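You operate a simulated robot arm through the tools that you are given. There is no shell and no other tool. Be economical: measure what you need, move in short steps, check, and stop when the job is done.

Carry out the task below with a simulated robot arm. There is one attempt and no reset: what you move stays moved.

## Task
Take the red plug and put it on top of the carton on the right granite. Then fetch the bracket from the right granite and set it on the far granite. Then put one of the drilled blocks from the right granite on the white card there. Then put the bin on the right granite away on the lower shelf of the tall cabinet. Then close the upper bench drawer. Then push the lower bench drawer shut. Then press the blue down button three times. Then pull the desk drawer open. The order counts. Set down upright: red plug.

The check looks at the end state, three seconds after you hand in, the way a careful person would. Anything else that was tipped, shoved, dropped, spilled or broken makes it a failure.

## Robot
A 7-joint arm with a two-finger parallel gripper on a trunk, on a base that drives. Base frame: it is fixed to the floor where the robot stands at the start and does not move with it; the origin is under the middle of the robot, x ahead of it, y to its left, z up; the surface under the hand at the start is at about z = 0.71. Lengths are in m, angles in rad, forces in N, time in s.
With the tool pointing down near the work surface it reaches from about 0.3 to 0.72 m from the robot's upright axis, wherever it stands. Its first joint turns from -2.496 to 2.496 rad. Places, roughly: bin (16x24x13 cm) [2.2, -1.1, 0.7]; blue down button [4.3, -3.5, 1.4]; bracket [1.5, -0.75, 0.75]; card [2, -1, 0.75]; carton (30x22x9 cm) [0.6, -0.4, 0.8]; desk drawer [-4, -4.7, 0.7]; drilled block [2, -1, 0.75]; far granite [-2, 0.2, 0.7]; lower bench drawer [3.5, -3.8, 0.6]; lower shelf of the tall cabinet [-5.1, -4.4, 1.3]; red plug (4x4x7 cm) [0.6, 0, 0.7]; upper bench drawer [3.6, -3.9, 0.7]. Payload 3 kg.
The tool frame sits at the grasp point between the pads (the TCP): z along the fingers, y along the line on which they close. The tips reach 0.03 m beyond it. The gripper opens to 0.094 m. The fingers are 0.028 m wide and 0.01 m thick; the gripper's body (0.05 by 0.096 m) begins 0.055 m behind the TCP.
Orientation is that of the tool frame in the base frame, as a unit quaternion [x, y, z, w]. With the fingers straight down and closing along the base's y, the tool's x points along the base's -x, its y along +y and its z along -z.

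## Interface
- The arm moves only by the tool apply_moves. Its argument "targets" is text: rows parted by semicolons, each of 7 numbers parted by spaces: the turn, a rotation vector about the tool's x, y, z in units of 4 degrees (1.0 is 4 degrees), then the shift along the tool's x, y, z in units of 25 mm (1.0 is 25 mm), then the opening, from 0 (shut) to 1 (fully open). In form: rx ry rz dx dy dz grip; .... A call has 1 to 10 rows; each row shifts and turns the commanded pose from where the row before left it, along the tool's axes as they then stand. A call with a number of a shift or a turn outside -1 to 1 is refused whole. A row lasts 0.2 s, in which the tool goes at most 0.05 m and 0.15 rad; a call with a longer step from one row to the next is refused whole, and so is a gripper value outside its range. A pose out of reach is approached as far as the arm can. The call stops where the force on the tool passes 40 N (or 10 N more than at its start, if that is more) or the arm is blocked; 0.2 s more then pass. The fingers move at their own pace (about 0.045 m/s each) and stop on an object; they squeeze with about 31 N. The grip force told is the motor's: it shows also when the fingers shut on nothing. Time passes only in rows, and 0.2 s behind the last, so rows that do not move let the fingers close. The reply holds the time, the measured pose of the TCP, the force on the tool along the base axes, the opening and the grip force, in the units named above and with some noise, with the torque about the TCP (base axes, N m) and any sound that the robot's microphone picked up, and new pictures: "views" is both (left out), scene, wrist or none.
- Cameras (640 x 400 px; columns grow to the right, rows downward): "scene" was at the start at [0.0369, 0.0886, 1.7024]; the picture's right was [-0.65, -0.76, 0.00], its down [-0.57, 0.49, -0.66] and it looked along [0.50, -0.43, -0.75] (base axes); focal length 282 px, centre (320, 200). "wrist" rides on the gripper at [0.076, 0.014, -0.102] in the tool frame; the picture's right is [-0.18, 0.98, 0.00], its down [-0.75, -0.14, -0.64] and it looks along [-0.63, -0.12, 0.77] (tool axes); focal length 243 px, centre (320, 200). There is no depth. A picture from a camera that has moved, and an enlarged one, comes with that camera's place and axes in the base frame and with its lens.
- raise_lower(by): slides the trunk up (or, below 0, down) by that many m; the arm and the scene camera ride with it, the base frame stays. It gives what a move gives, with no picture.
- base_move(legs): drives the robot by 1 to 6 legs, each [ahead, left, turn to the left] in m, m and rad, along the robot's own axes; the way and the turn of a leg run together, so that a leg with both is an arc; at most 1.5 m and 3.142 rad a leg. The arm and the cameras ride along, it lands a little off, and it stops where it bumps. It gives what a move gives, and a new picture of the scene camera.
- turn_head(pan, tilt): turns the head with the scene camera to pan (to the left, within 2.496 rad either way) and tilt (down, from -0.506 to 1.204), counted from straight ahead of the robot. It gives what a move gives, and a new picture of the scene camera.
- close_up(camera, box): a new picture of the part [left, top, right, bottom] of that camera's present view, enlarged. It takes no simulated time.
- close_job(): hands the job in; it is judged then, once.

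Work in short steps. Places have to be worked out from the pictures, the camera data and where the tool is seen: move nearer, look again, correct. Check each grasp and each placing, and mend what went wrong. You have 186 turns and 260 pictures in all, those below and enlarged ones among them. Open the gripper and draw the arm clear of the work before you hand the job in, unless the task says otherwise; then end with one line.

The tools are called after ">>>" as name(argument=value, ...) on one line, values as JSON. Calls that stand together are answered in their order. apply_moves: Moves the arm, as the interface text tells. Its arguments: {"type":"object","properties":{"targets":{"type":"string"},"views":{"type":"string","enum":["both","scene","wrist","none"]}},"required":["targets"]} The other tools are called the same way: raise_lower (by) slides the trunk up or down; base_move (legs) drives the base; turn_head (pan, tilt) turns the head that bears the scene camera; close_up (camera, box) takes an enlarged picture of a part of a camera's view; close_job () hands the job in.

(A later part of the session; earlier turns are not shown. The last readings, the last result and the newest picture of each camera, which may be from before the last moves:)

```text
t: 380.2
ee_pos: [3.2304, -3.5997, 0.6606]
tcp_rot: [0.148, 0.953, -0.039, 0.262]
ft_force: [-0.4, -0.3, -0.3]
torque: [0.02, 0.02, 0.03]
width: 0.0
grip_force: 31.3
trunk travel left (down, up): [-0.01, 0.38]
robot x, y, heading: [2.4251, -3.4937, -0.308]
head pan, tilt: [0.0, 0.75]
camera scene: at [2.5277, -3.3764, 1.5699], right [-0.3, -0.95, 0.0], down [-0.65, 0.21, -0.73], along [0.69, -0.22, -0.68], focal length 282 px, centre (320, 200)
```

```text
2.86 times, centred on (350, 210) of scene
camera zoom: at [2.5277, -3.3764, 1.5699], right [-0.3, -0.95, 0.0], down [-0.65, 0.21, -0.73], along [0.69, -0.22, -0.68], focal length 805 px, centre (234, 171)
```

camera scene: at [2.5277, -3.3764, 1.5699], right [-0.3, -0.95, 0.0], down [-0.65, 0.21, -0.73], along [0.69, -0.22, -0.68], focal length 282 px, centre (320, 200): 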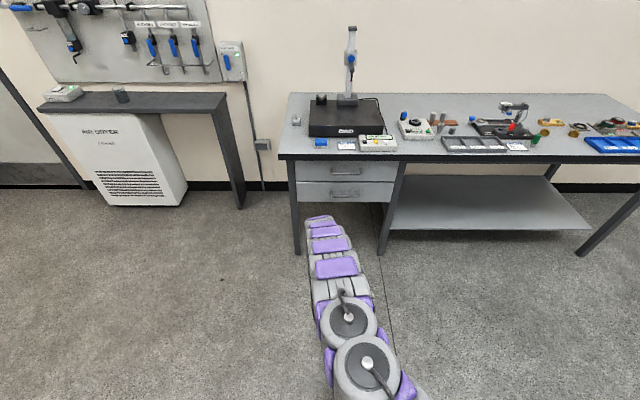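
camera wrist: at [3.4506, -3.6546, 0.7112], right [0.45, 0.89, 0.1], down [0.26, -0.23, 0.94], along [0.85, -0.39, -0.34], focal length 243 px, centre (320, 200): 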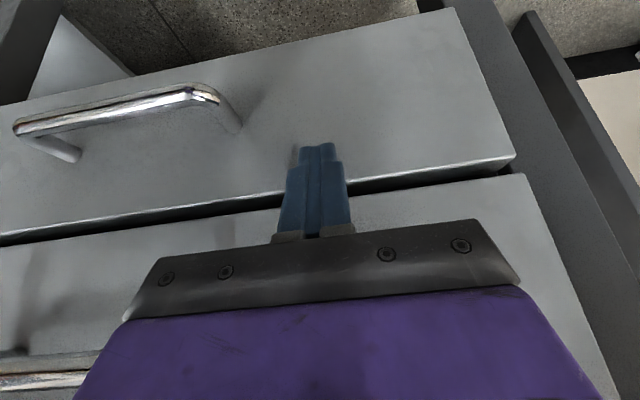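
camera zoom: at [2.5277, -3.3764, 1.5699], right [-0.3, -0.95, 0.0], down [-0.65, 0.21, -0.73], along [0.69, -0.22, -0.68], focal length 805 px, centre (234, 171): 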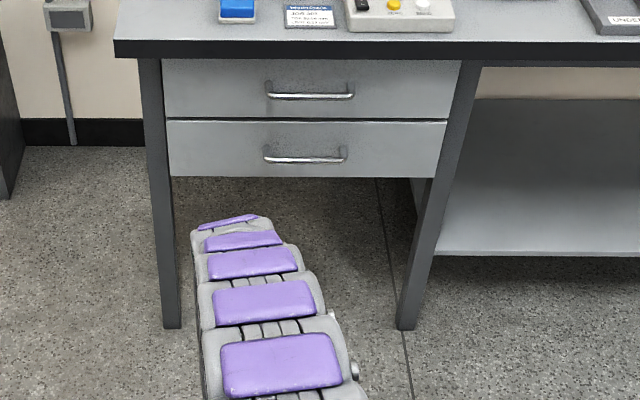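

Both drawers are flush. Next the DN button at about (4.336, -3.453, 1.40). I raise the trunk and shift the base left in front of it.

>>> raise_lower(by=0.38)

>>> base_move(legs=[[0, 0.62, 0]])

>>> apply_moves(targets="0 -1 0 0 0 0 0;0 -1 0 0 0 0 0;0 -1 0 0 0 0 0;0 -1 0 0 0 0 0;0 -1 0 0 0 0 0;0 -1 0 0 0 0 0;0 -1 0 0 0 0 0;0 -1 0 0 0 0 0;0 -1 0 0 0 0 0;0 -1 0 0 0 0 0", views="none")

```text
t: 383.8
ee_pos: [3.227, -3.5982, 1.0438]
tcp_rot: [0.148, 0.952, -0.038, 0.264]
ft_force: [0.2, 0.4, -0.7]
torque: [0.0, 0.01, 0.01]
width: 0.0
grip_force: 31.0
trunk travel left (down, up): [-0.39, 0.0]
robot x, y, heading: [2.4254, -3.5008, -0.309]
head pan, tilt: [0.0, 0.75]
```

```text
t: 387.3
ee_pos: [3.4159, -3.0092, 1.0425]
tcp_rot: [0.149, 0.953, -0.038, 0.262]
ft_force: [0.2, -0.3, 0.8]
torque: [-0.01, 0.01, 0.02]
width: 0.0002
grip_force: 30.9
trunk travel left (down, up): [-0.39, 0.0]
robot x, y, heading: [2.6146, -2.9111, -0.308]
head pan, tilt: [0.0, 0.75]
camera scene: at [2.7177, -2.7856, 1.9498], right [-0.3, -0.95, 0.0], down [-0.65, 0.21, -0.73], along [0.69, -0.22, -0.68], focal length 282 px, centre (320, 200)
```

scene: 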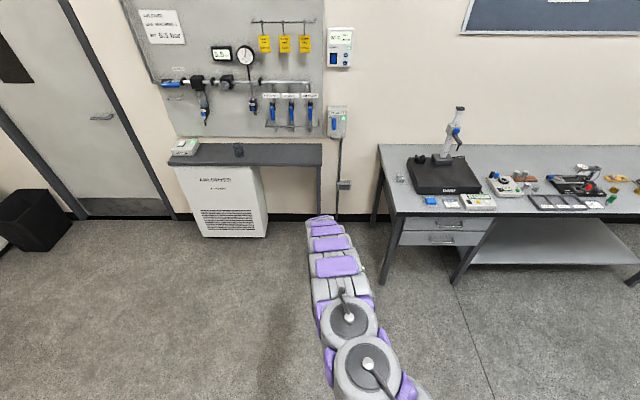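

```text
t: 389.5
ee_pos: [3.4132, -3.009, 1.0434]
tcp_rot: [0.127, 0.804, -0.087, 0.574]
ft_force: [-0.4, 0.5, 0.0]
torque: [0.01, -0.02, 0.01]
width: 0.0
grip_force: 30.9
trunk travel left (down, up): [-0.39, 0.0]
robot x, y, heading: [2.6127, -2.9066, -0.31]
head pan, tilt: [0.0, 0.75]
```

Pitch works at this reach. I go to horizontal and raise the hand to 1.40.

>>> apply_moves(targets="0 -1 0 0 0 0 0;0 -1 0 0 0 0 0;0 -1 0 0 0 0 0;0 -1 0 0 0 0 0;0 -0.87 0 0 0 0 0;0 0 0 -1 0 0 0;0 0 0 -1 0 0 0;0 0 0 -1 0 0 0;0 0 0 -1 0 0 0;0 0 0 -1 0 0 0", views="none")

>>> apply_moves(targets="0 0 0 -1 0 0 0;0 0 0 -1 0 0 0;0 0 0 -1 0 0 0;0 0 0 -1 0 0 0;0 0 0 -1 0 0 0;0 0 0 -1 0 0 0;0 0 0 -1 0 0 0;0 0 0 -1 0 0 0;0 0 0 -1 0 0 0")

```text
t: 391.7
ee_pos: [3.4117, -3.0115, 1.1694]
tcp_rot: [0.111, 0.695, -0.108, 0.702]
ft_force: [0.2, -0.8, -1.4]
torque: [-0.02, 0.0, -0.01]
width: 0.0001
grip_force: 30.8
trunk travel left (down, up): [-0.39, 0.0]
robot x, y, heading: [2.6169, -2.9054, -0.308]
head pan, tilt: [0.0, 0.75]
```

```text
t: 393.7
ee_pos: [3.4096, -3.0111, 1.395]
tcp_rot: [0.11, 0.695, -0.107, 0.702]
ft_force: [-0.6, 0.4, -0.1]
torque: [-0.01, -0.02, 0.01]
width: 0.0
grip_force: 30.9
trunk travel left (down, up): [-0.39, 0.0]
robot x, y, heading: [2.6135, -2.9017, -0.309]
head pan, tilt: [0.0, 0.75]
camera scene: at [2.7155, -2.7858, 1.9499], right [-0.3, -0.95, 0.0], down [-0.65, 0.21, -0.73], along [0.69, -0.22, -0.68], focal length 282 px, centre (320, 200)
camera wrist: at [3.3171, -2.9666, 1.3194], right [0.3, 0.94, 0.19], down [-0.66, 0.06, 0.75], along [0.69, -0.35, 0.64], focal length 243 px, centre (320, 200)
```

scene: 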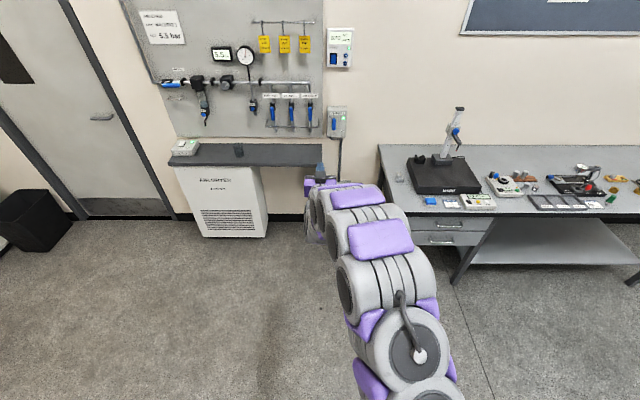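
wrist: 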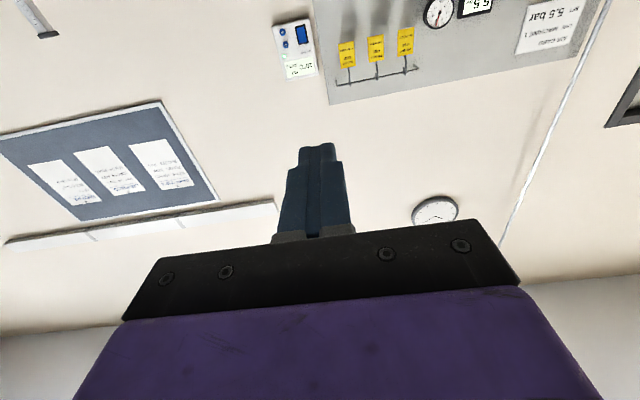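

The hand is level, pointing at the wall. I enlarge the thermostat in both cameras.

>>> close_up(camera="wrist", box=[262, 10, 332, 90])

>>> close_up(camera="scene", box=[315, 20, 365, 75])

```text
5.00 times, centred on (297, 50) of wrist
camera zoom: at [3.3171, -2.9666, 1.3194], right [0.3, 0.94, 0.19], down [-0.66, 0.06, 0.75], along [0.69, -0.35, 0.64], focal length 1213 px, centre (435, 950)
```

zoom: 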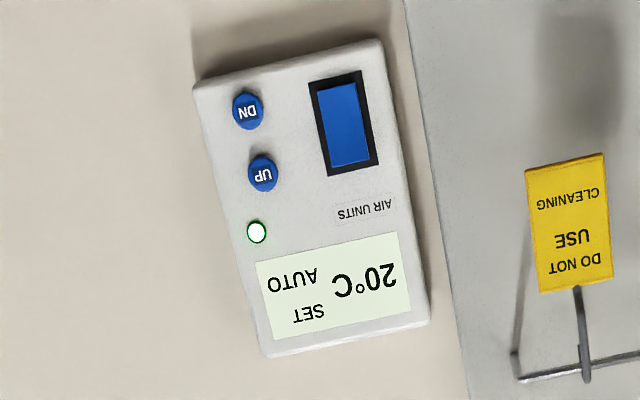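

```text
7.27 times, centred on (340, 48) of scene
camera zoom: at [2.7155, -2.7858, 1.9499], right [-0.3, -0.95, 0.0], down [-0.65, 0.21, -0.73], along [0.69, -0.22, -0.68], focal length 2049 px, centre (174, 1309)
```

zoom: 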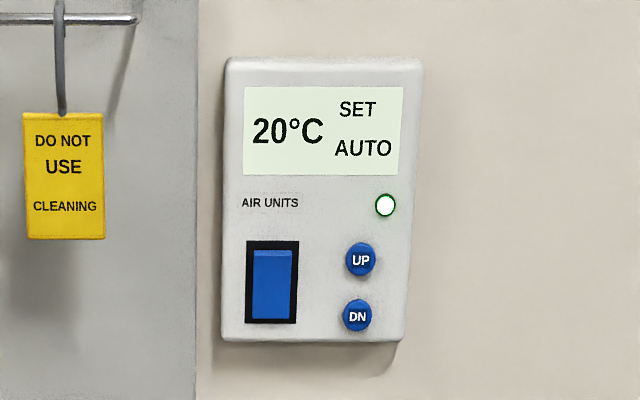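

Triangulated DN ≈ (4.336, -3.463, 1.405). I align the hand sideways with it and drive closer.

>>> apply_moves(targets="0 0 0 -0.1 -0.98 0 0;0 0 0 -0.1 -0.98 0 0;0 0 0 -0.1 -0.98 0 0;0 0 0 -0.1 -0.98 0 0;0 0 0 0 -0.98 0 0;0 0 0 0 -0.98 0 0", views="none")

>>> base_move(legs=[[0.78, 0, 0]])

>>> apply_moves(targets="0 0 0 0 0 0 0", views="wrist")

```text
t: 395.1
ee_pos: [3.3651, -3.153, 1.403]
tcp_rot: [0.111, 0.696, -0.107, 0.702]
ft_force: [-0.2, 0.6, -0.3]
torque: [0.02, 0.01, -0.01]
width: 0.0001
grip_force: 30.9
trunk travel left (down, up): [-0.39, 0.0]
robot x, y, heading: [2.617, -2.9052, -0.312]
head pan, tilt: [0.0, 0.75]
```

```text
t: 399.4
ee_pos: [4.122, -3.3823, 1.4018]
tcp_rot: [0.108, 0.696, -0.105, 0.702]
ft_force: [0.4, 0.1, 0.1]
torque: [0.03, 0.0, 0.03]
width: 0.0003
grip_force: 30.9
trunk travel left (down, up): [-0.39, 0.0]
robot x, y, heading: [3.3677, -3.1432, -0.304]
head pan, tilt: [0.0, 0.75]
camera scene: at [3.4691, -3.0242, 1.95], right [-0.3, -0.95, 0.0], down [-0.65, 0.2, -0.73], along [0.7, -0.22, -0.68], focal length 282 px, centre (320, 200)
```

scene: 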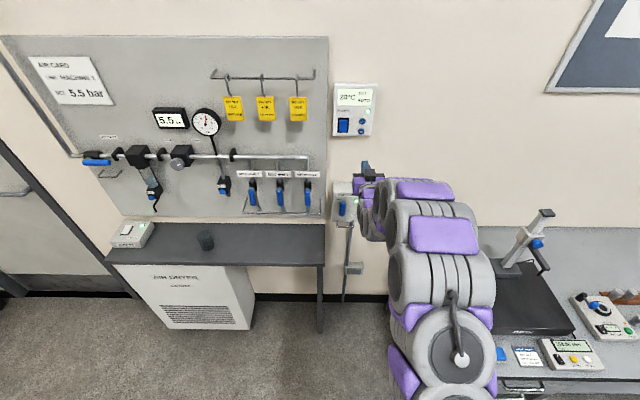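

```text
t: 399.8
ee_pos: [4.1181, -3.3818, 1.4041]
tcp_rot: [0.108, 0.696, -0.105, 0.702]
ft_force: [-0.4, -0.4, -1.5]
torque: [-0.02, -0.02, 0.02]
width: 0.0002
grip_force: 31.7
trunk travel left (down, up): [-0.39, 0.0]
robot x, y, heading: [3.3652, -3.142, -0.304]
head pan, tilt: [0.0, 0.75]
camera wrist: at [4.0261, -3.3382, 1.3282], right [0.29, 0.94, 0.19], down [-0.66, 0.05, 0.75], along [0.69, -0.34, 0.64], focal length 243 px, centre (320, 200)
```

wrist: 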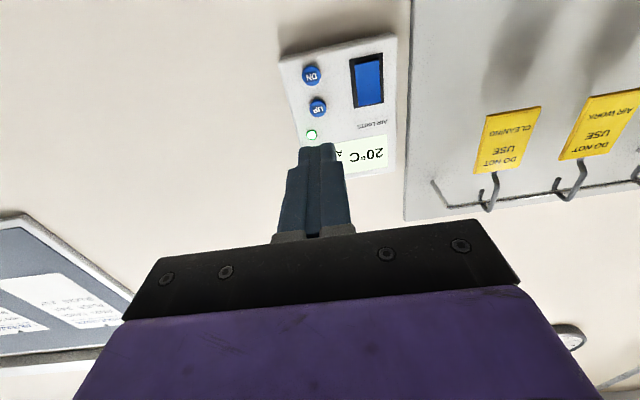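

DN is at (311,76) in the wrist view. I enlarge in the scene view to triangulate with a good baseline.

>>> close_up(camera="scene", box=[320, 70, 400, 200])

>>> close_up(camera="wrist", box=[270, 30, 400, 170])

```text
3.08 times, centred on (360, 135) of scene
camera zoom: at [3.4686, -3.0245, 1.95], right [-0.3, -0.95, 0.0], down [-0.65, 0.2, -0.73], along [0.7, -0.22, -0.68], focal length 867 px, centre (197, 400)
```

zoom: 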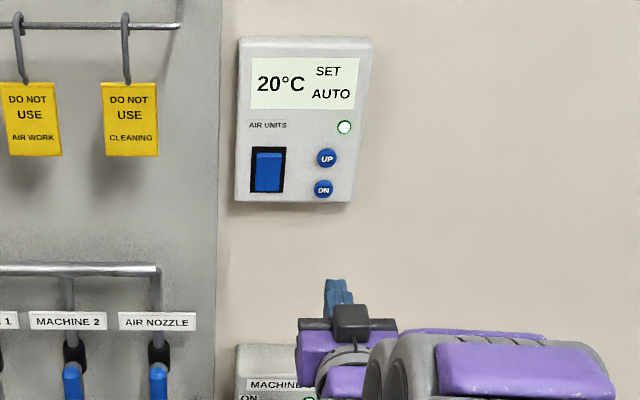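

```text
2.86 times, centred on (335, 100) of wrist
camera zoom: at [4.0261, -3.3382, 1.3282], right [0.29, 0.94, 0.19], down [-0.66, 0.05, 0.75], along [0.69, -0.34, 0.64], focal length 693 px, centre (277, 486)
```

zoom: 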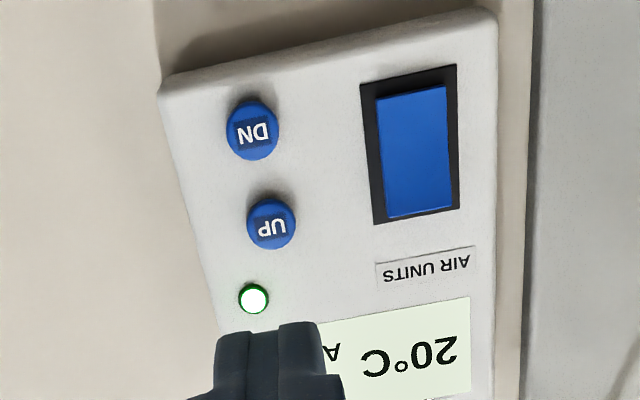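

DN = (4.348, -3.464, 1.4065), 0.243 m ahead of the TCP, 10 mm right. I bring the base 0.14 m nearer and re-measure.

>>> base_move(legs=[[0.14, 0, 0]])

>>> apply_moves(targets="0 0 0 -0.14 -0.4 0 0;0 0 0 0 0 0 0", views="both")

```text
t: 401.1
ee_pos: [4.2525, -3.4224, 1.4047]
tcp_rot: [0.107, 0.696, -0.104, 0.702]
ft_force: [1.0, 0.3, 0.5]
torque: [-0.01, -0.04, -0.02]
width: 0.0001
grip_force: 30.8
trunk travel left (down, up): [-0.39, 0.0]
robot x, y, heading: [3.503, -3.1888, -0.303]
head pan, tilt: [0.0, 0.75]
camera scene: at [3.6018, -3.0653, 1.95], right [-0.3, -0.96, 0.0], down [-0.65, 0.2, -0.73], along [0.7, -0.22, -0.68], focal length 282 px, centre (320, 200)
```

scene: 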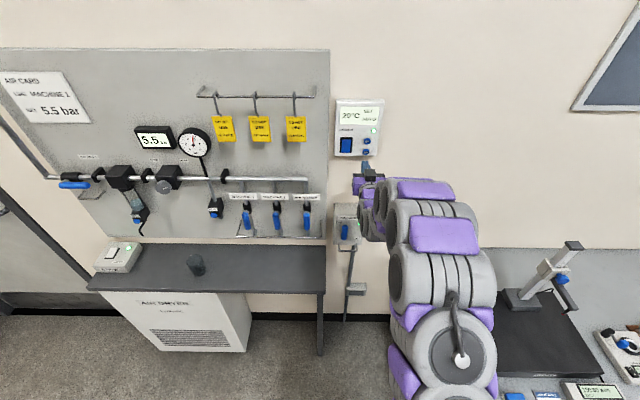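

```text
t: 401.7
ee_pos: [4.2475, -3.4322, 1.4085]
tcp_rot: [0.107, 0.695, -0.103, 0.703]
ft_force: [-0.3, -1.1, 0.3]
torque: [-0.03, -0.01, 0.01]
width: 0.0001
grip_force: 31.0
trunk travel left (down, up): [-0.39, 0.0]
robot x, y, heading: [3.5023, -3.1832, -0.294]
head pan, tilt: [0.0, 0.75]
camera scene: at [3.6023, -3.0668, 1.9501], right [-0.3, -0.96, 0.0], down [-0.65, 0.2, -0.73], along [0.7, -0.22, -0.68], focal length 282 px, centre (320, 200)
camera wrist: at [4.1551, -3.3884, 1.3322], right [0.29, 0.94, 0.19], down [-0.66, 0.05, 0.75], along [0.69, -0.34, 0.64], focal length 243 px, centre (320, 200)
```

scene: 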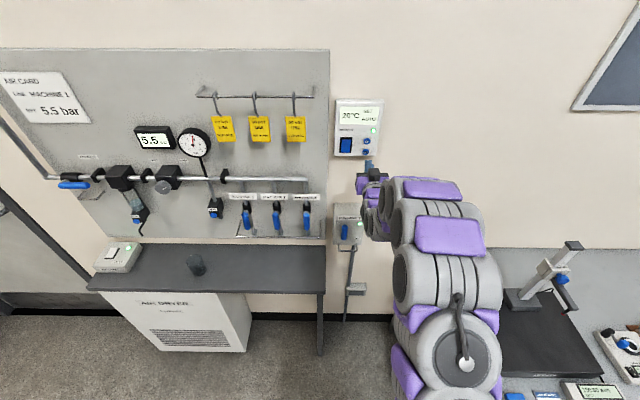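
wrist: 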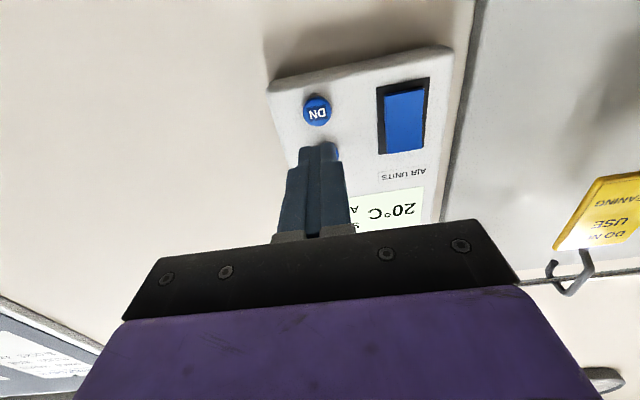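

Aligned within about 2 mm; tip-to-button is about 75 mm. I advance 60 mm and look.

>>> apply_moves(targets="0 0 0 0.06 0 0.8 0;0 0 0 0.06 0 0.8 0;0 0 0 0 0 0.8 0;0 0 0 0 0 0 0", views="both")

```text
t: 402.7
ee_pos: [4.304, -3.4494, 1.4067]
tcp_rot: [0.108, 0.695, -0.105, 0.703]
ft_force: [1.5, -0.1, 0.1]
torque: [0.02, 0.01, -0.02]
width: 0.0
grip_force: 30.6
trunk travel left (down, up): [-0.39, 0.0]
robot x, y, heading: [3.5016, -3.1823, -0.299]
head pan, tilt: [0.0, 0.75]
camera scene: at [3.6016, -3.0656, 1.9501], right [-0.3, -0.96, 0.0], down [-0.65, 0.2, -0.73], along [0.7, -0.22, -0.68], focal length 282 px, centre (320, 200)
camera wrist: at [4.2119, -3.4051, 1.3308], right [0.29, 0.94, 0.19], down [-0.66, 0.05, 0.75], along [0.69, -0.34, 0.64], focal length 243 px, centre (320, 200)
```

scene: 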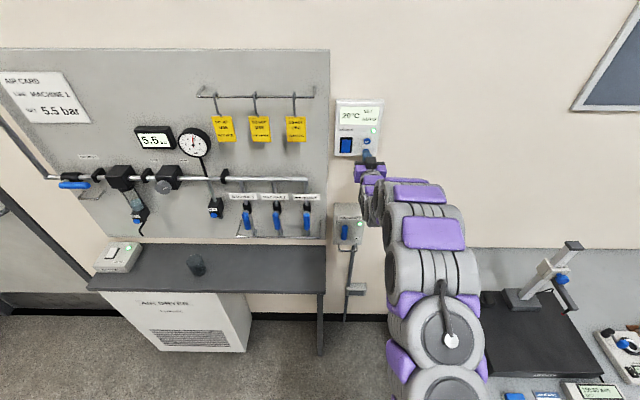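
wrist: 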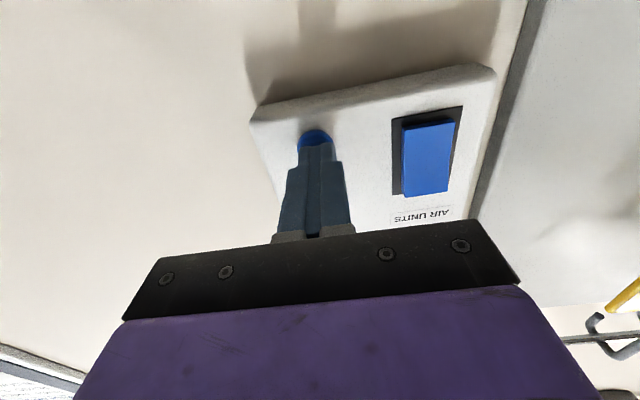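

The tip covers DN, about 15 mm short. I advance in 4-mm steps, watching force and sound.

>>> apply_moves(targets="0 0 0 0 0 0.3 0;0 0 0 0 0 0.2 0;0 0 0 0 0 0.12 0", views="wrist")

```text
t: 403.5
ee_pos: [4.3146, -3.4528, 1.4071]
tcp_rot: [0.108, 0.695, -0.104, 0.703]
ft_force: [-29.7, 8.7, -1.8]
torque: [0.11, 0.27, -0.04]
width: 0.0002
grip_force: 30.9
trunk travel left (down, up): [-0.39, 0.0]
robot x, y, heading: [3.5022, -3.1806, -0.301]
head pan, tilt: [0.0, 0.75]
heard: click
camera wrist: at [4.2221, -3.4085, 1.3311], right [0.29, 0.94, 0.19], down [-0.66, 0.05, 0.75], along [0.69, -0.34, 0.64], focal length 243 px, centre (320, 200)
```

wrist: 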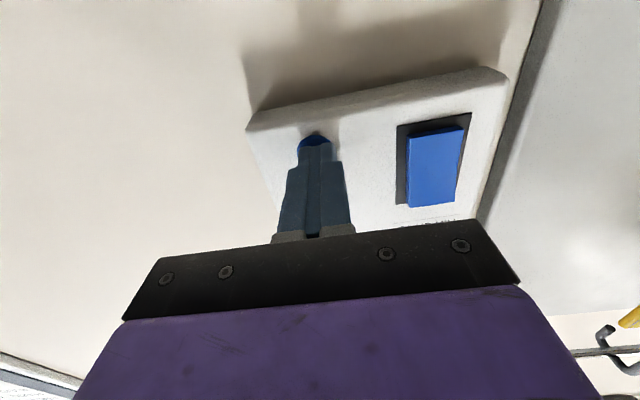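

A click at about 30 N: first press. I retreat and read the display.

>>> apply_moves(targets="0 0 0 0 0 -0.5 0;0 0 0 0 0 -0.3 0;0 0 0 0 0 0 0", views="none")

>>> close_up(camera="scene", box=[325, 90, 395, 180])

```text
t: 404.3
ee_pos: [4.3009, -3.4478, 1.4053]
tcp_rot: [0.107, 0.695, -0.104, 0.703]
ft_force: [0.4, -0.3, 0.8]
torque: [0.04, -0.04, -0.01]
width: 0.0002
grip_force: 30.9
trunk travel left (down, up): [-0.39, 0.0]
robot x, y, heading: [3.5026, -3.1829, -0.303]
head pan, tilt: [0.0, 0.75]
```

```text
4.44 times, centred on (360, 135) of scene
camera zoom: at [3.6033, -3.0659, 1.95], right [-0.3, -0.96, 0.0], down [-0.65, 0.2, -0.73], along [0.7, -0.22, -0.68], focal length 1252 px, centre (142, 489)
```

zoom: 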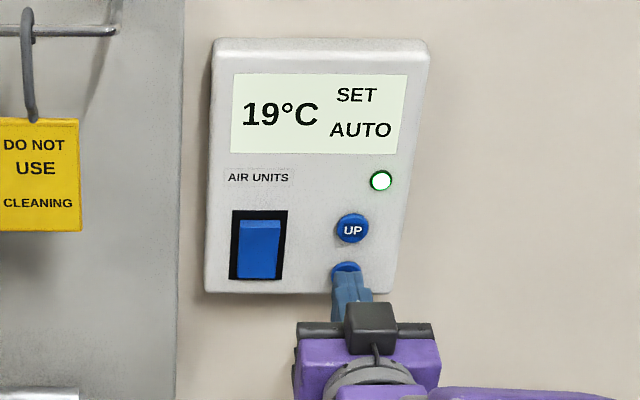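

19 °C: one press counted. Second press: same stroke, then back off and read.

>>> apply_moves(targets="0 0 0 0 0 0.5 0;0 0 0 0 0 0.3 0;0 0 0 0 0 0 0", views="none")

>>> apply_moves(targets="0 0 0 0 0 -0.5 0;0 0 0 0 0 -0.3 0;0 0 0 0 0 0 0", views="none")

>>> close_up(camera="scene", box=[325, 90, 395, 180])

```text
t: 405.1
ee_pos: [4.3141, -3.4532, 1.4083]
tcp_rot: [0.108, 0.694, -0.105, 0.704]
ft_force: [-25.4, 7.9, 0.6]
torque: [-0.03, 0.19, -0.01]
width: 0.0002
grip_force: 30.8
trunk travel left (down, up): [-0.39, 0.0]
robot x, y, heading: [3.5003, -3.1865, -0.301]
head pan, tilt: [0.0, 0.75]
heard: click
```

```text
t: 405.9
ee_pos: [4.3001, -3.4486, 1.4049]
tcp_rot: [0.107, 0.696, -0.104, 0.702]
ft_force: [-0.4, 0.6, 0.5]
torque: [0.0, 0.01, -0.01]
width: 0.0
grip_force: 31.0
trunk travel left (down, up): [-0.39, 0.0]
robot x, y, heading: [3.5012, -3.1864, -0.294]
head pan, tilt: [0.0, 0.75]
```

```text
4.44 times, centred on (360, 135) of scene
camera zoom: at [3.6033, -3.0657, 1.95], right [-0.3, -0.96, 0.0], down [-0.65, 0.2, -0.73], along [0.7, -0.22, -0.68], focal length 1252 px, centre (142, 489)
```

zoom: 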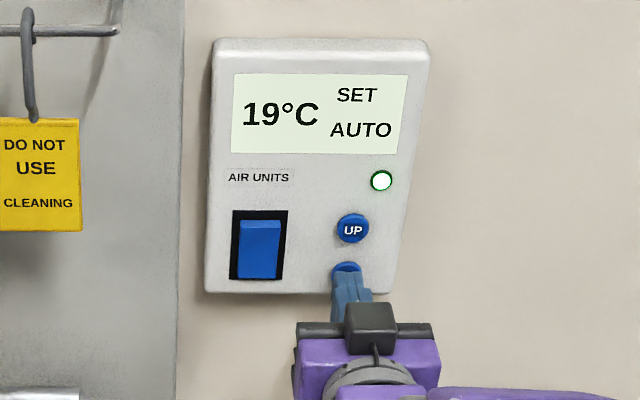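

The click was heard but the display still reads 19. I wait a moment and look again before deciding.

>>> apply_moves(targets="0 0 0 0 0 -0.4 0;0 0 0 0 0 0 0;0 0 0 0 0 0 0;0 0 0 0 0 0 0;0 0 0 0 0 0 0", views="none")

>>> close_up(camera="scene", box=[325, 90, 395, 180])

```text
t: 407.1
ee_pos: [4.2905, -3.4442, 1.4066]
tcp_rot: [0.108, 0.695, -0.104, 0.704]
ft_force: [1.3, 0.0, 0.8]
torque: [0.0, 0.0, 0.03]
width: 0.0001
grip_force: 31.0
trunk travel left (down, up): [-0.39, 0.0]
robot x, y, heading: [3.4988, -3.1858, -0.3]
head pan, tilt: [0.0, 0.75]
```

```text
4.44 times, centred on (360, 135) of scene
camera zoom: at [3.6018, -3.0658, 1.95], right [-0.3, -0.96, 0.0], down [-0.65, 0.2, -0.73], along [0.7, -0.22, -0.68], focal length 1252 px, centre (142, 489)
```

zoom: 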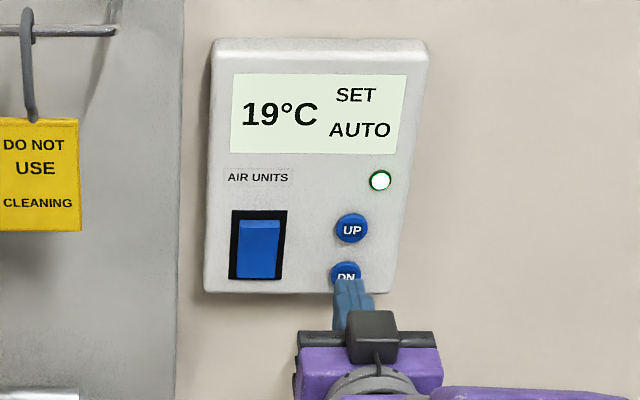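

Display unchanged. I do the third click from this fully released position and compare.

>>> apply_moves(targets="0 0 0 0 0 0.5 0;0 0 0 0 0 0.4 0;0 0 0 0 0 0.32 0;0 0 0 0 0 0 0", views="none")

>>> close_up(camera="scene", box=[325, 90, 395, 180])

```text
t: 408.1
ee_pos: [4.3141, -3.4532, 1.4073]
tcp_rot: [0.108, 0.695, -0.105, 0.703]
ft_force: [-30.5, 9.3, -4.3]
torque: [0.03, 0.38, -0.05]
width: 0.0
grip_force: 30.9
trunk travel left (down, up): [-0.39, 0.0]
robot x, y, heading: [3.4986, -3.1819, -0.299]
head pan, tilt: [0.0, 0.75]
heard: click
```

```text
4.44 times, centred on (360, 135) of scene
camera zoom: at [3.5917, -3.0626, 1.9503], right [-0.3, -0.96, 0.0], down [-0.65, 0.2, -0.73], along [0.7, -0.22, -0.68], focal length 1252 px, centre (142, 489)
```

zoom: 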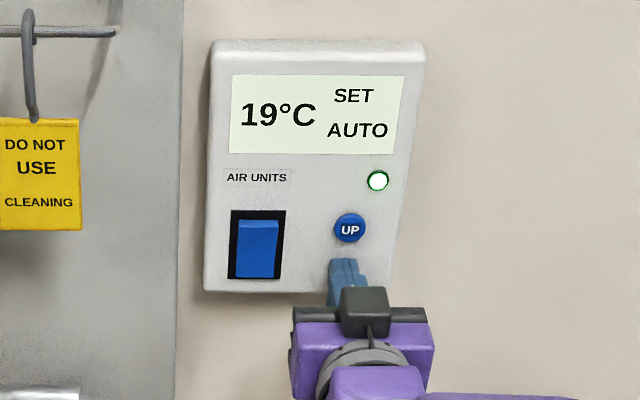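

Still 19 with a third click. I back off and re-check the display.

>>> apply_moves(targets="0 0 0 0 0 -0.6 0;0 0 0 0 0 -0.8 0;0 0 0 0 0 -0.8 0;0 0 0 0 0 -0.8 0;0 0 0 0 0 0 0", views="wrist")

>>> close_up(camera="scene", box=[325, 90, 395, 180])

```text
t: 409.3
ee_pos: [4.2492, -3.4325, 1.4059]
tcp_rot: [0.108, 0.695, -0.105, 0.703]
ft_force: [0.3, 0.4, -0.6]
torque: [0.01, -0.06, -0.01]
width: 0.0
grip_force: 31.1
trunk travel left (down, up): [-0.39, 0.0]
robot x, y, heading: [3.501, -3.1853, -0.3]
head pan, tilt: [0.0, 0.75]
camera wrist: at [4.1567, -3.3882, 1.3291], right [0.29, 0.94, 0.19], down [-0.66, 0.05, 0.75], along [0.69, -0.34, 0.64], focal length 243 px, centre (320, 200)
```

wrist: 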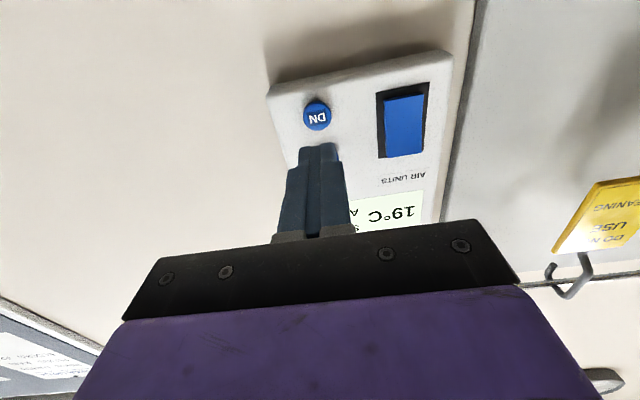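

```text
4.44 times, centred on (360, 135) of scene
camera zoom: at [3.6021, -3.066, 1.95], right [-0.3, -0.96, 0.0], down [-0.65, 0.2, -0.73], along [0.7, -0.22, -0.68], focal length 1252 px, centre (142, 489)
```

zoom: 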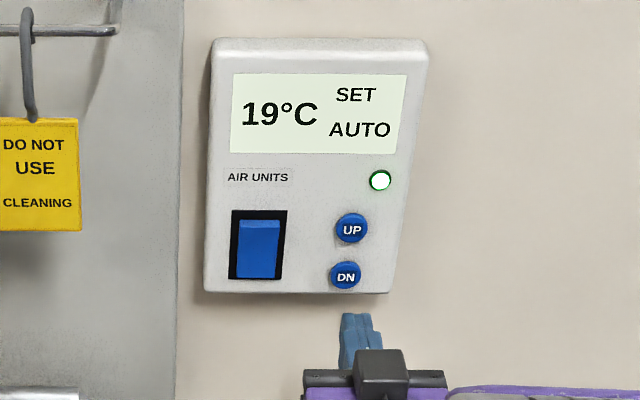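

The display only shows the lowered setpoint and three clicks were heard, so three presses are done. I back away and fold the arm for the drive to the desk.

>>> base_move(legs=[[-0.7, 0, 0]])

>>> apply_moves(targets="0 1 0 0 0 0 0;0 1 0 0 0 0 0;0 1 0 0 0 0 0;0 1 0 0 0 0 0;0 1 0 0 0 0 0;0 1 0 0 0 0 0;0 1 0 0 0 0 0;0 1 0 0 0 0 0;0 1 0 0 0 0 0;0 1 0 0 0 0 0", views="none")

>>> apply_moves(targets="0 1 0 0 0 0 0;0 1 0 0 0 0 0;0 1 0 0 0 0 0;0 1 0 0 0 0 0;0 1 0 0 0 0 0;0 1 0 0 0 0 0;0 1 0 0 0 0 0;0 1 0 0 0 0 0;0 1 0 0 0 0 0;0 1 0 0 0 0 0", views="none")

>>> apply_moves(targets="0 1 0 0.8 0 0 0;0 1 0 0.8 0 0 0;0 0.3 0 1 0 0 0;0 0 0 1 0 0 0;0 0 0 1 0 0 0;0 0 0 1 0 0 0;0 0 0 1 0 0 0;0 0 0 1 0 0 0;0 0 0 1 0 0 0;0 0 0 1 0 0 0", views="none")

>>> raise_lower(by=-0.24)

```text
t: 413.1
ee_pos: [3.5778, -3.226, 1.4067]
tcp_rot: [0.109, 0.695, -0.106, 0.703]
ft_force: [-0.6, 0.0, 0.9]
torque: [0.0, 0.0, -0.02]
width: 0.0
grip_force: 30.8
trunk travel left (down, up): [-0.39, 0.0]
robot x, y, heading: [2.8345, -2.9803, -0.304]
head pan, tilt: [0.0, 0.75]
camera scene: at [2.9314, -2.8572, 1.95], right [-0.3, -0.95, 0.0], down [-0.65, 0.2, -0.73], along [0.7, -0.22, -0.68], focal length 282 px, centre (320, 200)
```

scene: 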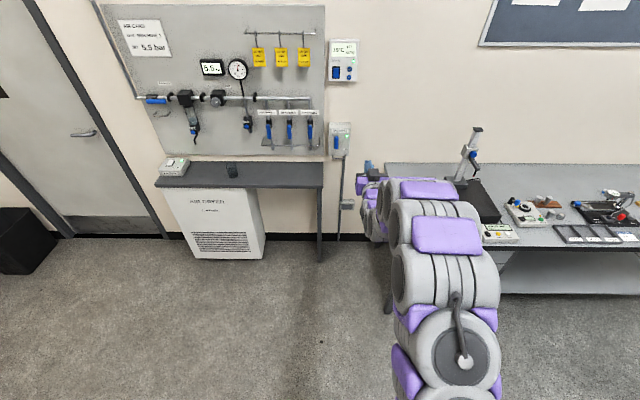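

```text
t: 415.3
ee_pos: [3.5749, -3.2262, 1.407]
tcp_rot: [0.138, 0.893, -0.062, 0.423]
ft_force: [-0.8, -0.7, -0.2]
torque: [-0.04, 0.01, -0.01]
width: 0.0
grip_force: 31.4
trunk travel left (down, up): [-0.39, 0.0]
robot x, y, heading: [2.8341, -2.9737, -0.306]
head pan, tilt: [0.0, 0.75]
```

```text
t: 417.5
ee_pos: [3.5659, -3.2206, 1.4049]
tcp_rot: [0.152, 0.984, -0.011, 0.092]
ft_force: [-1.0, -0.3, -0.1]
torque: [0.03, 0.02, -0.02]
width: 0.0
grip_force: 31.3
out of reach, approached as far as the arm can: row 10
trunk travel left (down, up): [-0.39, 0.0]
robot x, y, heading: [2.8319, -2.9759, -0.304]
head pan, tilt: [0.0, 0.75]
```

```text
t: 419.7
ee_pos: [3.3353, -3.149, 1.3917]
tcp_rot: [0.151, 0.988, 0.001, 0.013]
ft_force: [-0.6, 0.3, 1.5]
torque: [-0.01, -0.02, -0.01]
width: 0.0
grip_force: 31.0
trunk travel left (down, up): [-0.39, 0.0]
robot x, y, heading: [2.8309, -2.9773, -0.303]
head pan, tilt: [0.0, 0.75]
```

```text
t: 422.2
ee_pos: [3.3374, -3.1481, 1.1531]
tcp_rot: [0.151, 0.988, 0.002, 0.013]
ft_force: [-0.4, -0.3, -0.1]
torque: [-0.01, 0.0, -0.03]
width: 0.0001
grip_force: 31.9
trunk travel left (down, up): [-0.15, 0.24]
robot x, y, heading: [2.8318, -2.9745, -0.301]
head pan, tilt: [0.0, 0.75]
```

I check the thermostat display once more from here.

>>> close_up(camera="scene", box=[325, 25, 375, 85])

```text
6.67 times, centred on (350, 55) of scene
camera zoom: at [2.93, -2.8569, 1.7102], right [-0.3, -0.95, 0.0], down [-0.65, 0.2, -0.73], along [0.7, -0.22, -0.68], focal length 1878 px, centre (120, 1167)
```

zoom: 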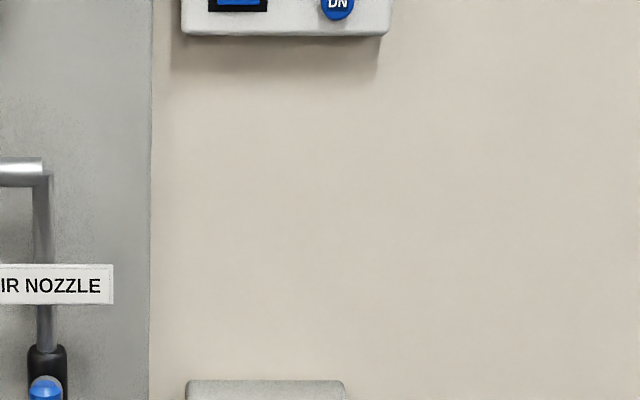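

>>> turn_head(pan=0.0, tilt=0.5)

>>> close_up(camera="scene", box=[310, 40, 390, 130])

```text
t: 423.0
ee_pos: [3.3364, -3.1475, 1.151]
tcp_rot: [0.151, 0.988, 0.002, 0.013]
ft_force: [0.6, -0.9, -0.3]
torque: [0.0, 0.01, -0.01]
width: 0.0001
grip_force: 31.1
trunk travel left (down, up): [-0.15, 0.24]
robot x, y, heading: [2.8338, -2.9761, -0.305]
head pan, tilt: [0.0, 0.499]
camera scene: at [2.9378, -2.8593, 1.732], right [-0.3, -0.95, 0.0], down [-0.46, 0.14, -0.88], along [0.84, -0.26, -0.48], focal length 282 px, centre (320, 200)
```

scene: 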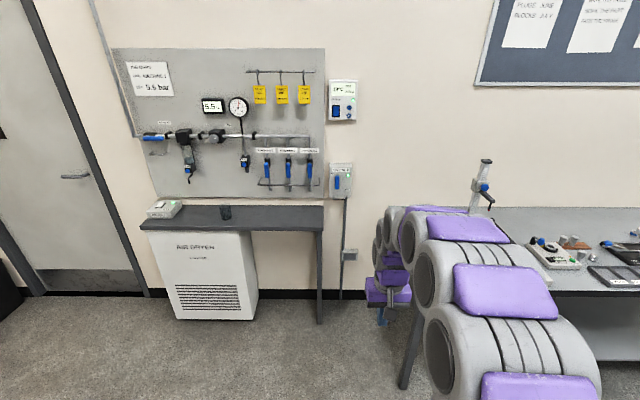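

```text
4.44 times, centred on (350, 85) of scene
camera zoom: at [2.9378, -2.8593, 1.732], right [-0.3, -0.95, 0.0], down [-0.46, 0.14, -0.88], along [0.84, -0.26, -0.48], focal length 1252 px, centre (187, 711)
```

zoom: 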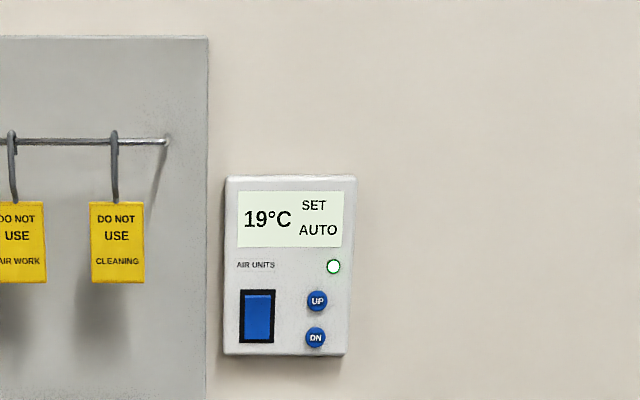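

Unchanged; I take the three clicks as the count. Now I drive back across the room toward the desk.

>>> base_move(legs=[[0, 0.82, 0], [0, 0, 1.57], [0, 0, 1.571], [1.5, 0, 0], [1.5, 0, 0], [1.1, 0, 0]])

```text
t: 454.4
ee_pos: [-1.3351, -0.7643, 1.1522]
tcp_rot: [0.987, -0.159, -0.014, 0.002]
ft_force: [-0.3, 0.1, 0.0]
torque: [0.01, -0.02, -0.02]
width: 0.0
grip_force: 30.9
trunk travel left (down, up): [-0.15, 0.24]
robot x, y, heading: [-0.8301, -0.9431, 2.822]
head pan, tilt: [0.0, 0.499]
camera scene: at [-0.9335, -1.0553, 1.732], right [0.31, 0.95, 0.0], down [0.46, -0.15, -0.88], along [-0.83, 0.27, -0.48], focal length 282 px, centre (320, 200)
```

scene: 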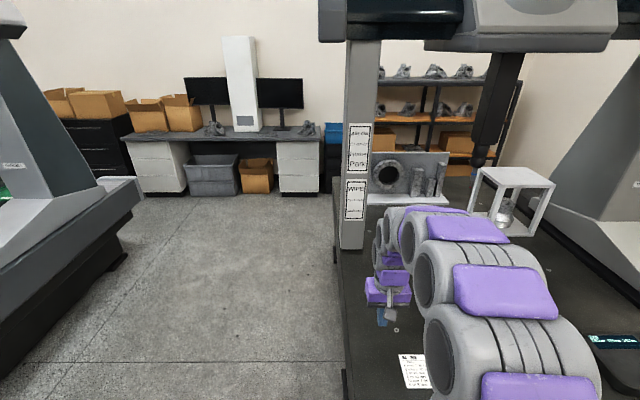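

On track. I shift left into the aisle, go to the back corridor, turn left and approach the desk.

>>> base_move(legs=[[0, 0.76, 0], [1.5, 0, 0], [1.2, 0, 0], [0, 0, 1.573], [0, -0.08, 0], [1.2, 0, 0]])

>>> base_move(legs=[[1.0, 0, 0]])

```text
t: 481.4
ee_pos: [-4.2485, -2.4332, 1.1533]
tcp_rot: [0.809, 0.588, -0.013, 0.006]
ft_force: [0.5, 0.1, -0.6]
torque: [0.02, 0.06, 0.0]
width: 0.0002
grip_force: 31.2
trunk travel left (down, up): [-0.15, 0.24]
robot x, y, heading: [-4.0846, -1.9238, -1.884]
head pan, tilt: [0.0, 0.499]
camera scene: at [-3.9599, -2.0329, 1.7312], right [-0.95, 0.31, 0.01], down [0.14, 0.46, -0.88], along [-0.27, -0.83, -0.48], focal length 282 px, centre (320, 200)
```

scene: 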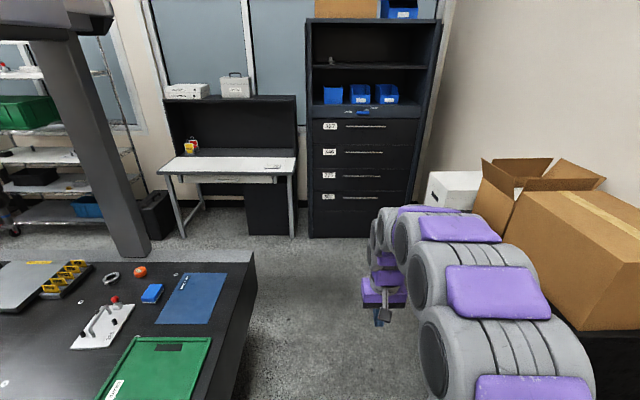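

```text
t: 486.6
ee_pos: [-4.5603, -3.3802, 1.1532]
tcp_rot: [0.808, 0.589, -0.013, 0.006]
ft_force: [-0.4, 0.2, 0.5]
torque: [0.01, -0.03, 0.03]
width: 0.0
grip_force: 31.0
trunk travel left (down, up): [-0.15, 0.24]
robot x, y, heading: [-4.3949, -2.8754, -1.884]
head pan, tilt: [0.0, 0.499]
camera scene: at [-4.2671, -2.9826, 1.7311], right [-0.95, 0.31, 0.01], down [0.14, 0.46, -0.88], along [-0.27, -0.83, -0.48], focal length 282 px, centre (320, 200)
```

scene: 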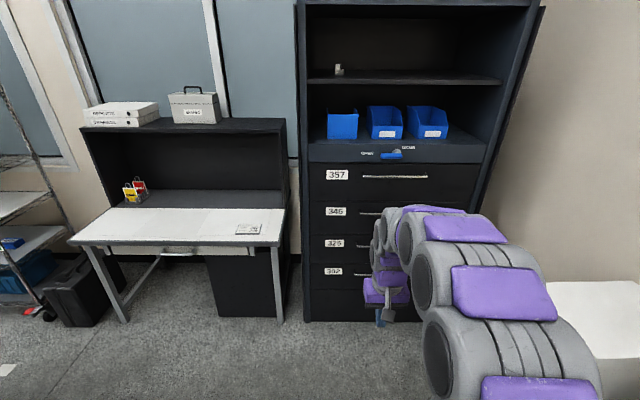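

I enlarge the desk drawer.

>>> close_up(camera="scene", box=[80, 200, 300, 300])

```text
2.91 times, centred on (190, 250) of scene
camera zoom: at [-4.2671, -2.9826, 1.7311], right [-0.95, 0.31, 0.01], down [0.14, 0.46, -0.88], along [-0.27, -0.83, -0.48], focal length 820 px, centre (698, 54)
```

zoom: 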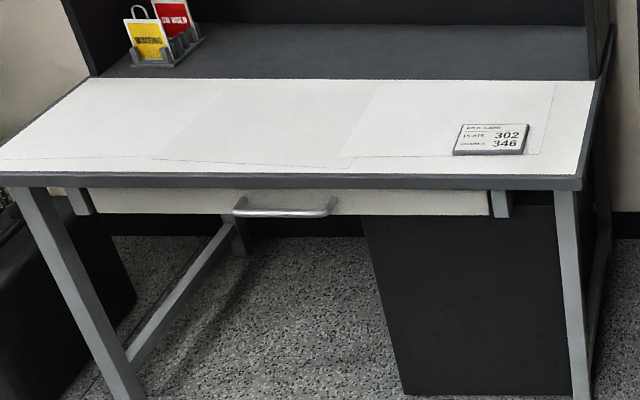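

The handle is a horizontal bar at about u=-2.70, v=-4.74, z≈0.68, just under the desk's front edge. I drive in front of it.

>>> base_move(legs=[[0.64, 0, 0], [0, 0.94, 0]])

>>> apply_moves(targets="0 0 -1 0 0 0 0.5;0 0 -1 0 0 0 0.5;0 0 -1 0 0 0 0.5;0 0 -1 0 0 0 0.5;0 0 -1 0 0 0 0.5;0 0 -1 0 0 0 0.5;0 0 -1 0 0 0 0.5;0 0 -1 0 0 0 0.5;0 0 -1 0 0 0 0.5;0 0 -1 0 0 0 0.5", views="none")

>>> apply_moves(targets="0 0 -1 0 0 0 0.5;0 0 -1 0 0 0 0.5;0 0 -1 0 0 0 0.5;0 0 -1 0 0 0 0.5;0 0 -1 0 0 0 0.5;0 0 -1 0 0 0 0.5;0 0 -1 0 0 0 0.5;0 0 -1 0 0 0 0.5;0 0 -1 0 0 0 0.5;0 0 -1 0 0 0 0.5", views="none")

```text
t: 494.7
ee_pos: [-3.8588, -4.2692, 1.1535]
tcp_rot: [0.804, 0.594, -0.012, 0.01]
ft_force: [0.2, -0.7, -1.8]
torque: [0.03, -0.03, 0.03]
width: 0.0002
grip_force: 30.8
trunk travel left (down, up): [-0.15, 0.24]
robot x, y, heading: [-3.6962, -3.7631, -1.873]
head pan, tilt: [0.0, 0.499]
camera scene: at [-3.575, -3.8674, 1.732], right [-0.95, 0.3, 0.0], down [0.14, 0.46, -0.88], along [-0.26, -0.84, -0.48], focal length 282 px, centre (320, 200)
```

scene: 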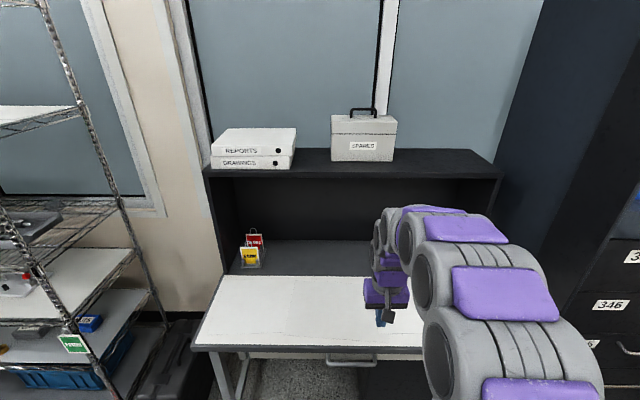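

```text
t: 496.9
ee_pos: [-3.8595, -4.2663, 1.1546]
tcp_rot: [0.552, 0.833, -0.016, 0.005]
ft_force: [0.8, -0.3, 0.2]
torque: [0.02, -0.02, 0.0]
width: 0.0468
grip_force: 0.0
trunk travel left (down, up): [-0.15, 0.24]
robot x, y, heading: [-3.6906, -3.7656, -1.871]
head pan, tilt: [0.0, 0.499]
```

```text
t: 499.1
ee_pos: [-3.8588, -4.2678, 1.1542]
tcp_rot: [0.233, 0.972, -0.016, 0.0]
ft_force: [0.3, -0.3, 0.7]
torque: [0.03, -0.02, -0.03]
width: 0.0468
grip_force: 0.0
trunk travel left (down, up): [-0.15, 0.24]
robot x, y, heading: [-3.694, -3.7635, -1.875]
head pan, tilt: [0.0, 0.499]
```

Triangulated handle: about (-3.882, -4.4615, 0.66). I finish the wrist turn, pitch 36° forward and lower the trunk.

>>> apply_moves(targets="0 0 -1 0 0 0 0.5;0 0 -1 0 0 0 0.5;0.2 0 -0.3 0 0 0 0.5;1 0 0 0 0 0 0.5;1 0 0 0 0 0 0.5;1 0 0 0 0 0 0.5;1 0 0 0 0 0 0.5;1 0 0 0 0 0 0.5;1 0 0 0 0 0 0.5;1 0 0 0 0 0 0.5", views="none")

>>> apply_moves(targets="1 0 0 0 0 0 0.5;1 0 0 0 0 0 0.5;0 0 0 0 0 0 0.5", views="none")

>>> raise_lower(by=-0.15)

```text
t: 501.3
ee_pos: [-3.8583, -4.2662, 1.1537]
tcp_rot: [0.151, 0.953, -0.26, -0.04]
ft_force: [0.4, 0.9, 0.7]
torque: [-0.01, 0.0, 0.01]
width: 0.0468
grip_force: 0.1
trunk travel left (down, up): [-0.15, 0.24]
robot x, y, heading: [-3.6948, -3.7626, -1.874]
head pan, tilt: [0.0, 0.499]
```

```text
t: 502.1
ee_pos: [-3.8577, -4.2668, 1.1555]
tcp_rot: [0.147, 0.932, -0.326, -0.05]
ft_force: [0.0, 0.1, 0.2]
torque: [0.01, -0.02, -0.04]
width: 0.047
grip_force: 0.1
trunk travel left (down, up): [-0.15, 0.24]
robot x, y, heading: [-3.6945, -3.7659, -1.873]
head pan, tilt: [0.0, 0.499]
```

```text
t: 503.8
ee_pos: [-3.8597, -4.2673, 1.0054]
tcp_rot: [0.147, 0.932, -0.327, -0.05]
ft_force: [0.4, 0.3, 0.1]
torque: [0.02, -0.02, -0.04]
width: 0.0471
grip_force: 0.1
trunk travel left (down, up): [0.0, 0.39]
robot x, y, heading: [-3.6932, -3.7639, -1.871]
head pan, tilt: [0.0, 0.499]
```

Now I lower in front of the handle and shift 38 mm left.

>>> apply_moves(targets="0 0 0 -0.15 0.624 0.78 0.5;0 0 0 -0.15 0.624 0.78 0.5;0 0 0 -0.15 0.624 0.78 0.5;0 0 0 -0.15 0.624 0.78 0.5;0 0 0 -0.15 0.624 0.78 0.5;0 0 0 -0.15 0.624 0.78 0.5;0 0 0 -0.15 0.624 0.78 0.5;0 0 0 -0.15 0.624 0.78 0.5;0 0 0 -0.15 0.624 0.78 0.5;0 0 0 -0.15 0.624 0.78 0.5", views="wrist")

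```text
t: 506.0
ee_pos: [-3.8215, -4.2785, 0.7537]
tcp_rot: [0.147, 0.933, -0.326, -0.051]
ft_force: [-0.2, 0.0, 0.3]
torque: [0.01, 0.01, -0.01]
width: 0.0469
grip_force: 0.1
trunk travel left (down, up): [0.0, 0.39]
robot x, y, heading: [-3.6942, -3.7684, -1.879]
head pan, tilt: [0.0, 0.499]
camera wrist: at [-3.871, -4.1836, 0.8265], right [0.41, 0.68, -0.61], down [0.81, 0.04, 0.59], along [0.43, -0.74, -0.53], focal length 243 px, centre (320, 200)
```

wrist: 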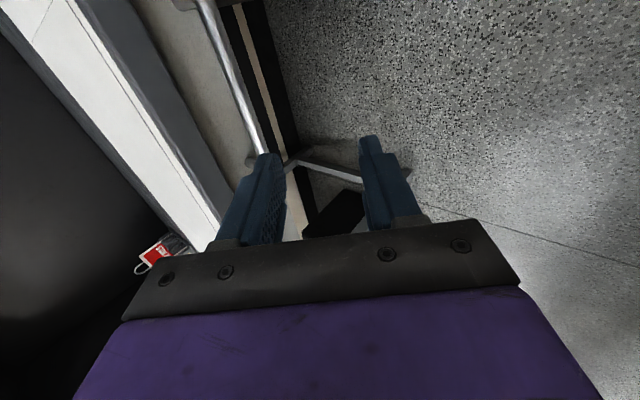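

The bar shows at v≈-4.765, z≈0.66, centre u≈-2.69. I move to the approach point, narrowing the opening.

>>> apply_moves(targets="0 0 0 0.12 -0.737 0.743 0.4;0 0 0 0.12 -0.737 0.743 0.4;0 0 0 0.12 -0.737 0.743 0.4;0 0 0 0.12 -0.737 0.743 0.4;0 0 0 0.12 -0.6 0.6 0.4;0 0 0 0 0 0 0.4", views="both")

```text
t: 507.4
ee_pos: [-3.8746, -4.3921, 0.7402]
tcp_rot: [0.148, 0.932, -0.327, -0.051]
ft_force: [0.4, 0.2, 0.4]
torque: [0.03, -0.03, -0.02]
width: 0.0378
grip_force: 0.1
trunk travel left (down, up): [0.0, 0.39]
robot x, y, heading: [-3.6946, -3.7652, -1.873]
head pan, tilt: [0.0, 0.499]
camera scene: at [-3.5754, -3.8678, 1.582], right [-0.95, 0.3, 0.0], down [0.14, 0.46, -0.88], along [-0.26, -0.84, -0.48], focal length 282 px, centre (320, 200)
camera wrist: at [-3.9242, -4.2982, 0.812], right [0.41, 0.67, -0.61], down [0.81, 0.05, 0.59], along [0.43, -0.74, -0.52], focal length 243 px, centre (320, 200)
```

scene: 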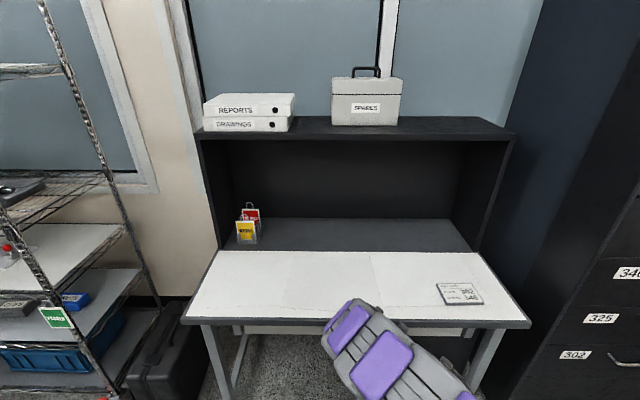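
wrist: 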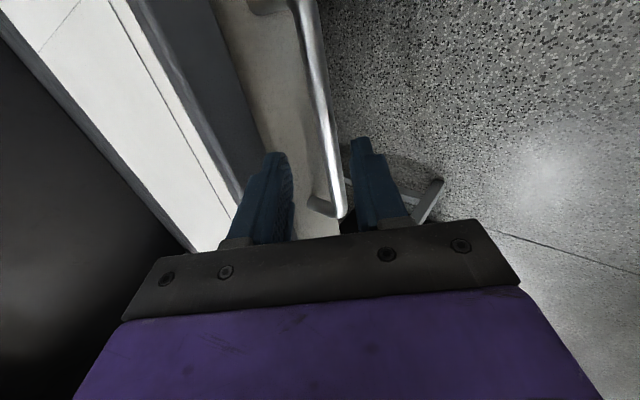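

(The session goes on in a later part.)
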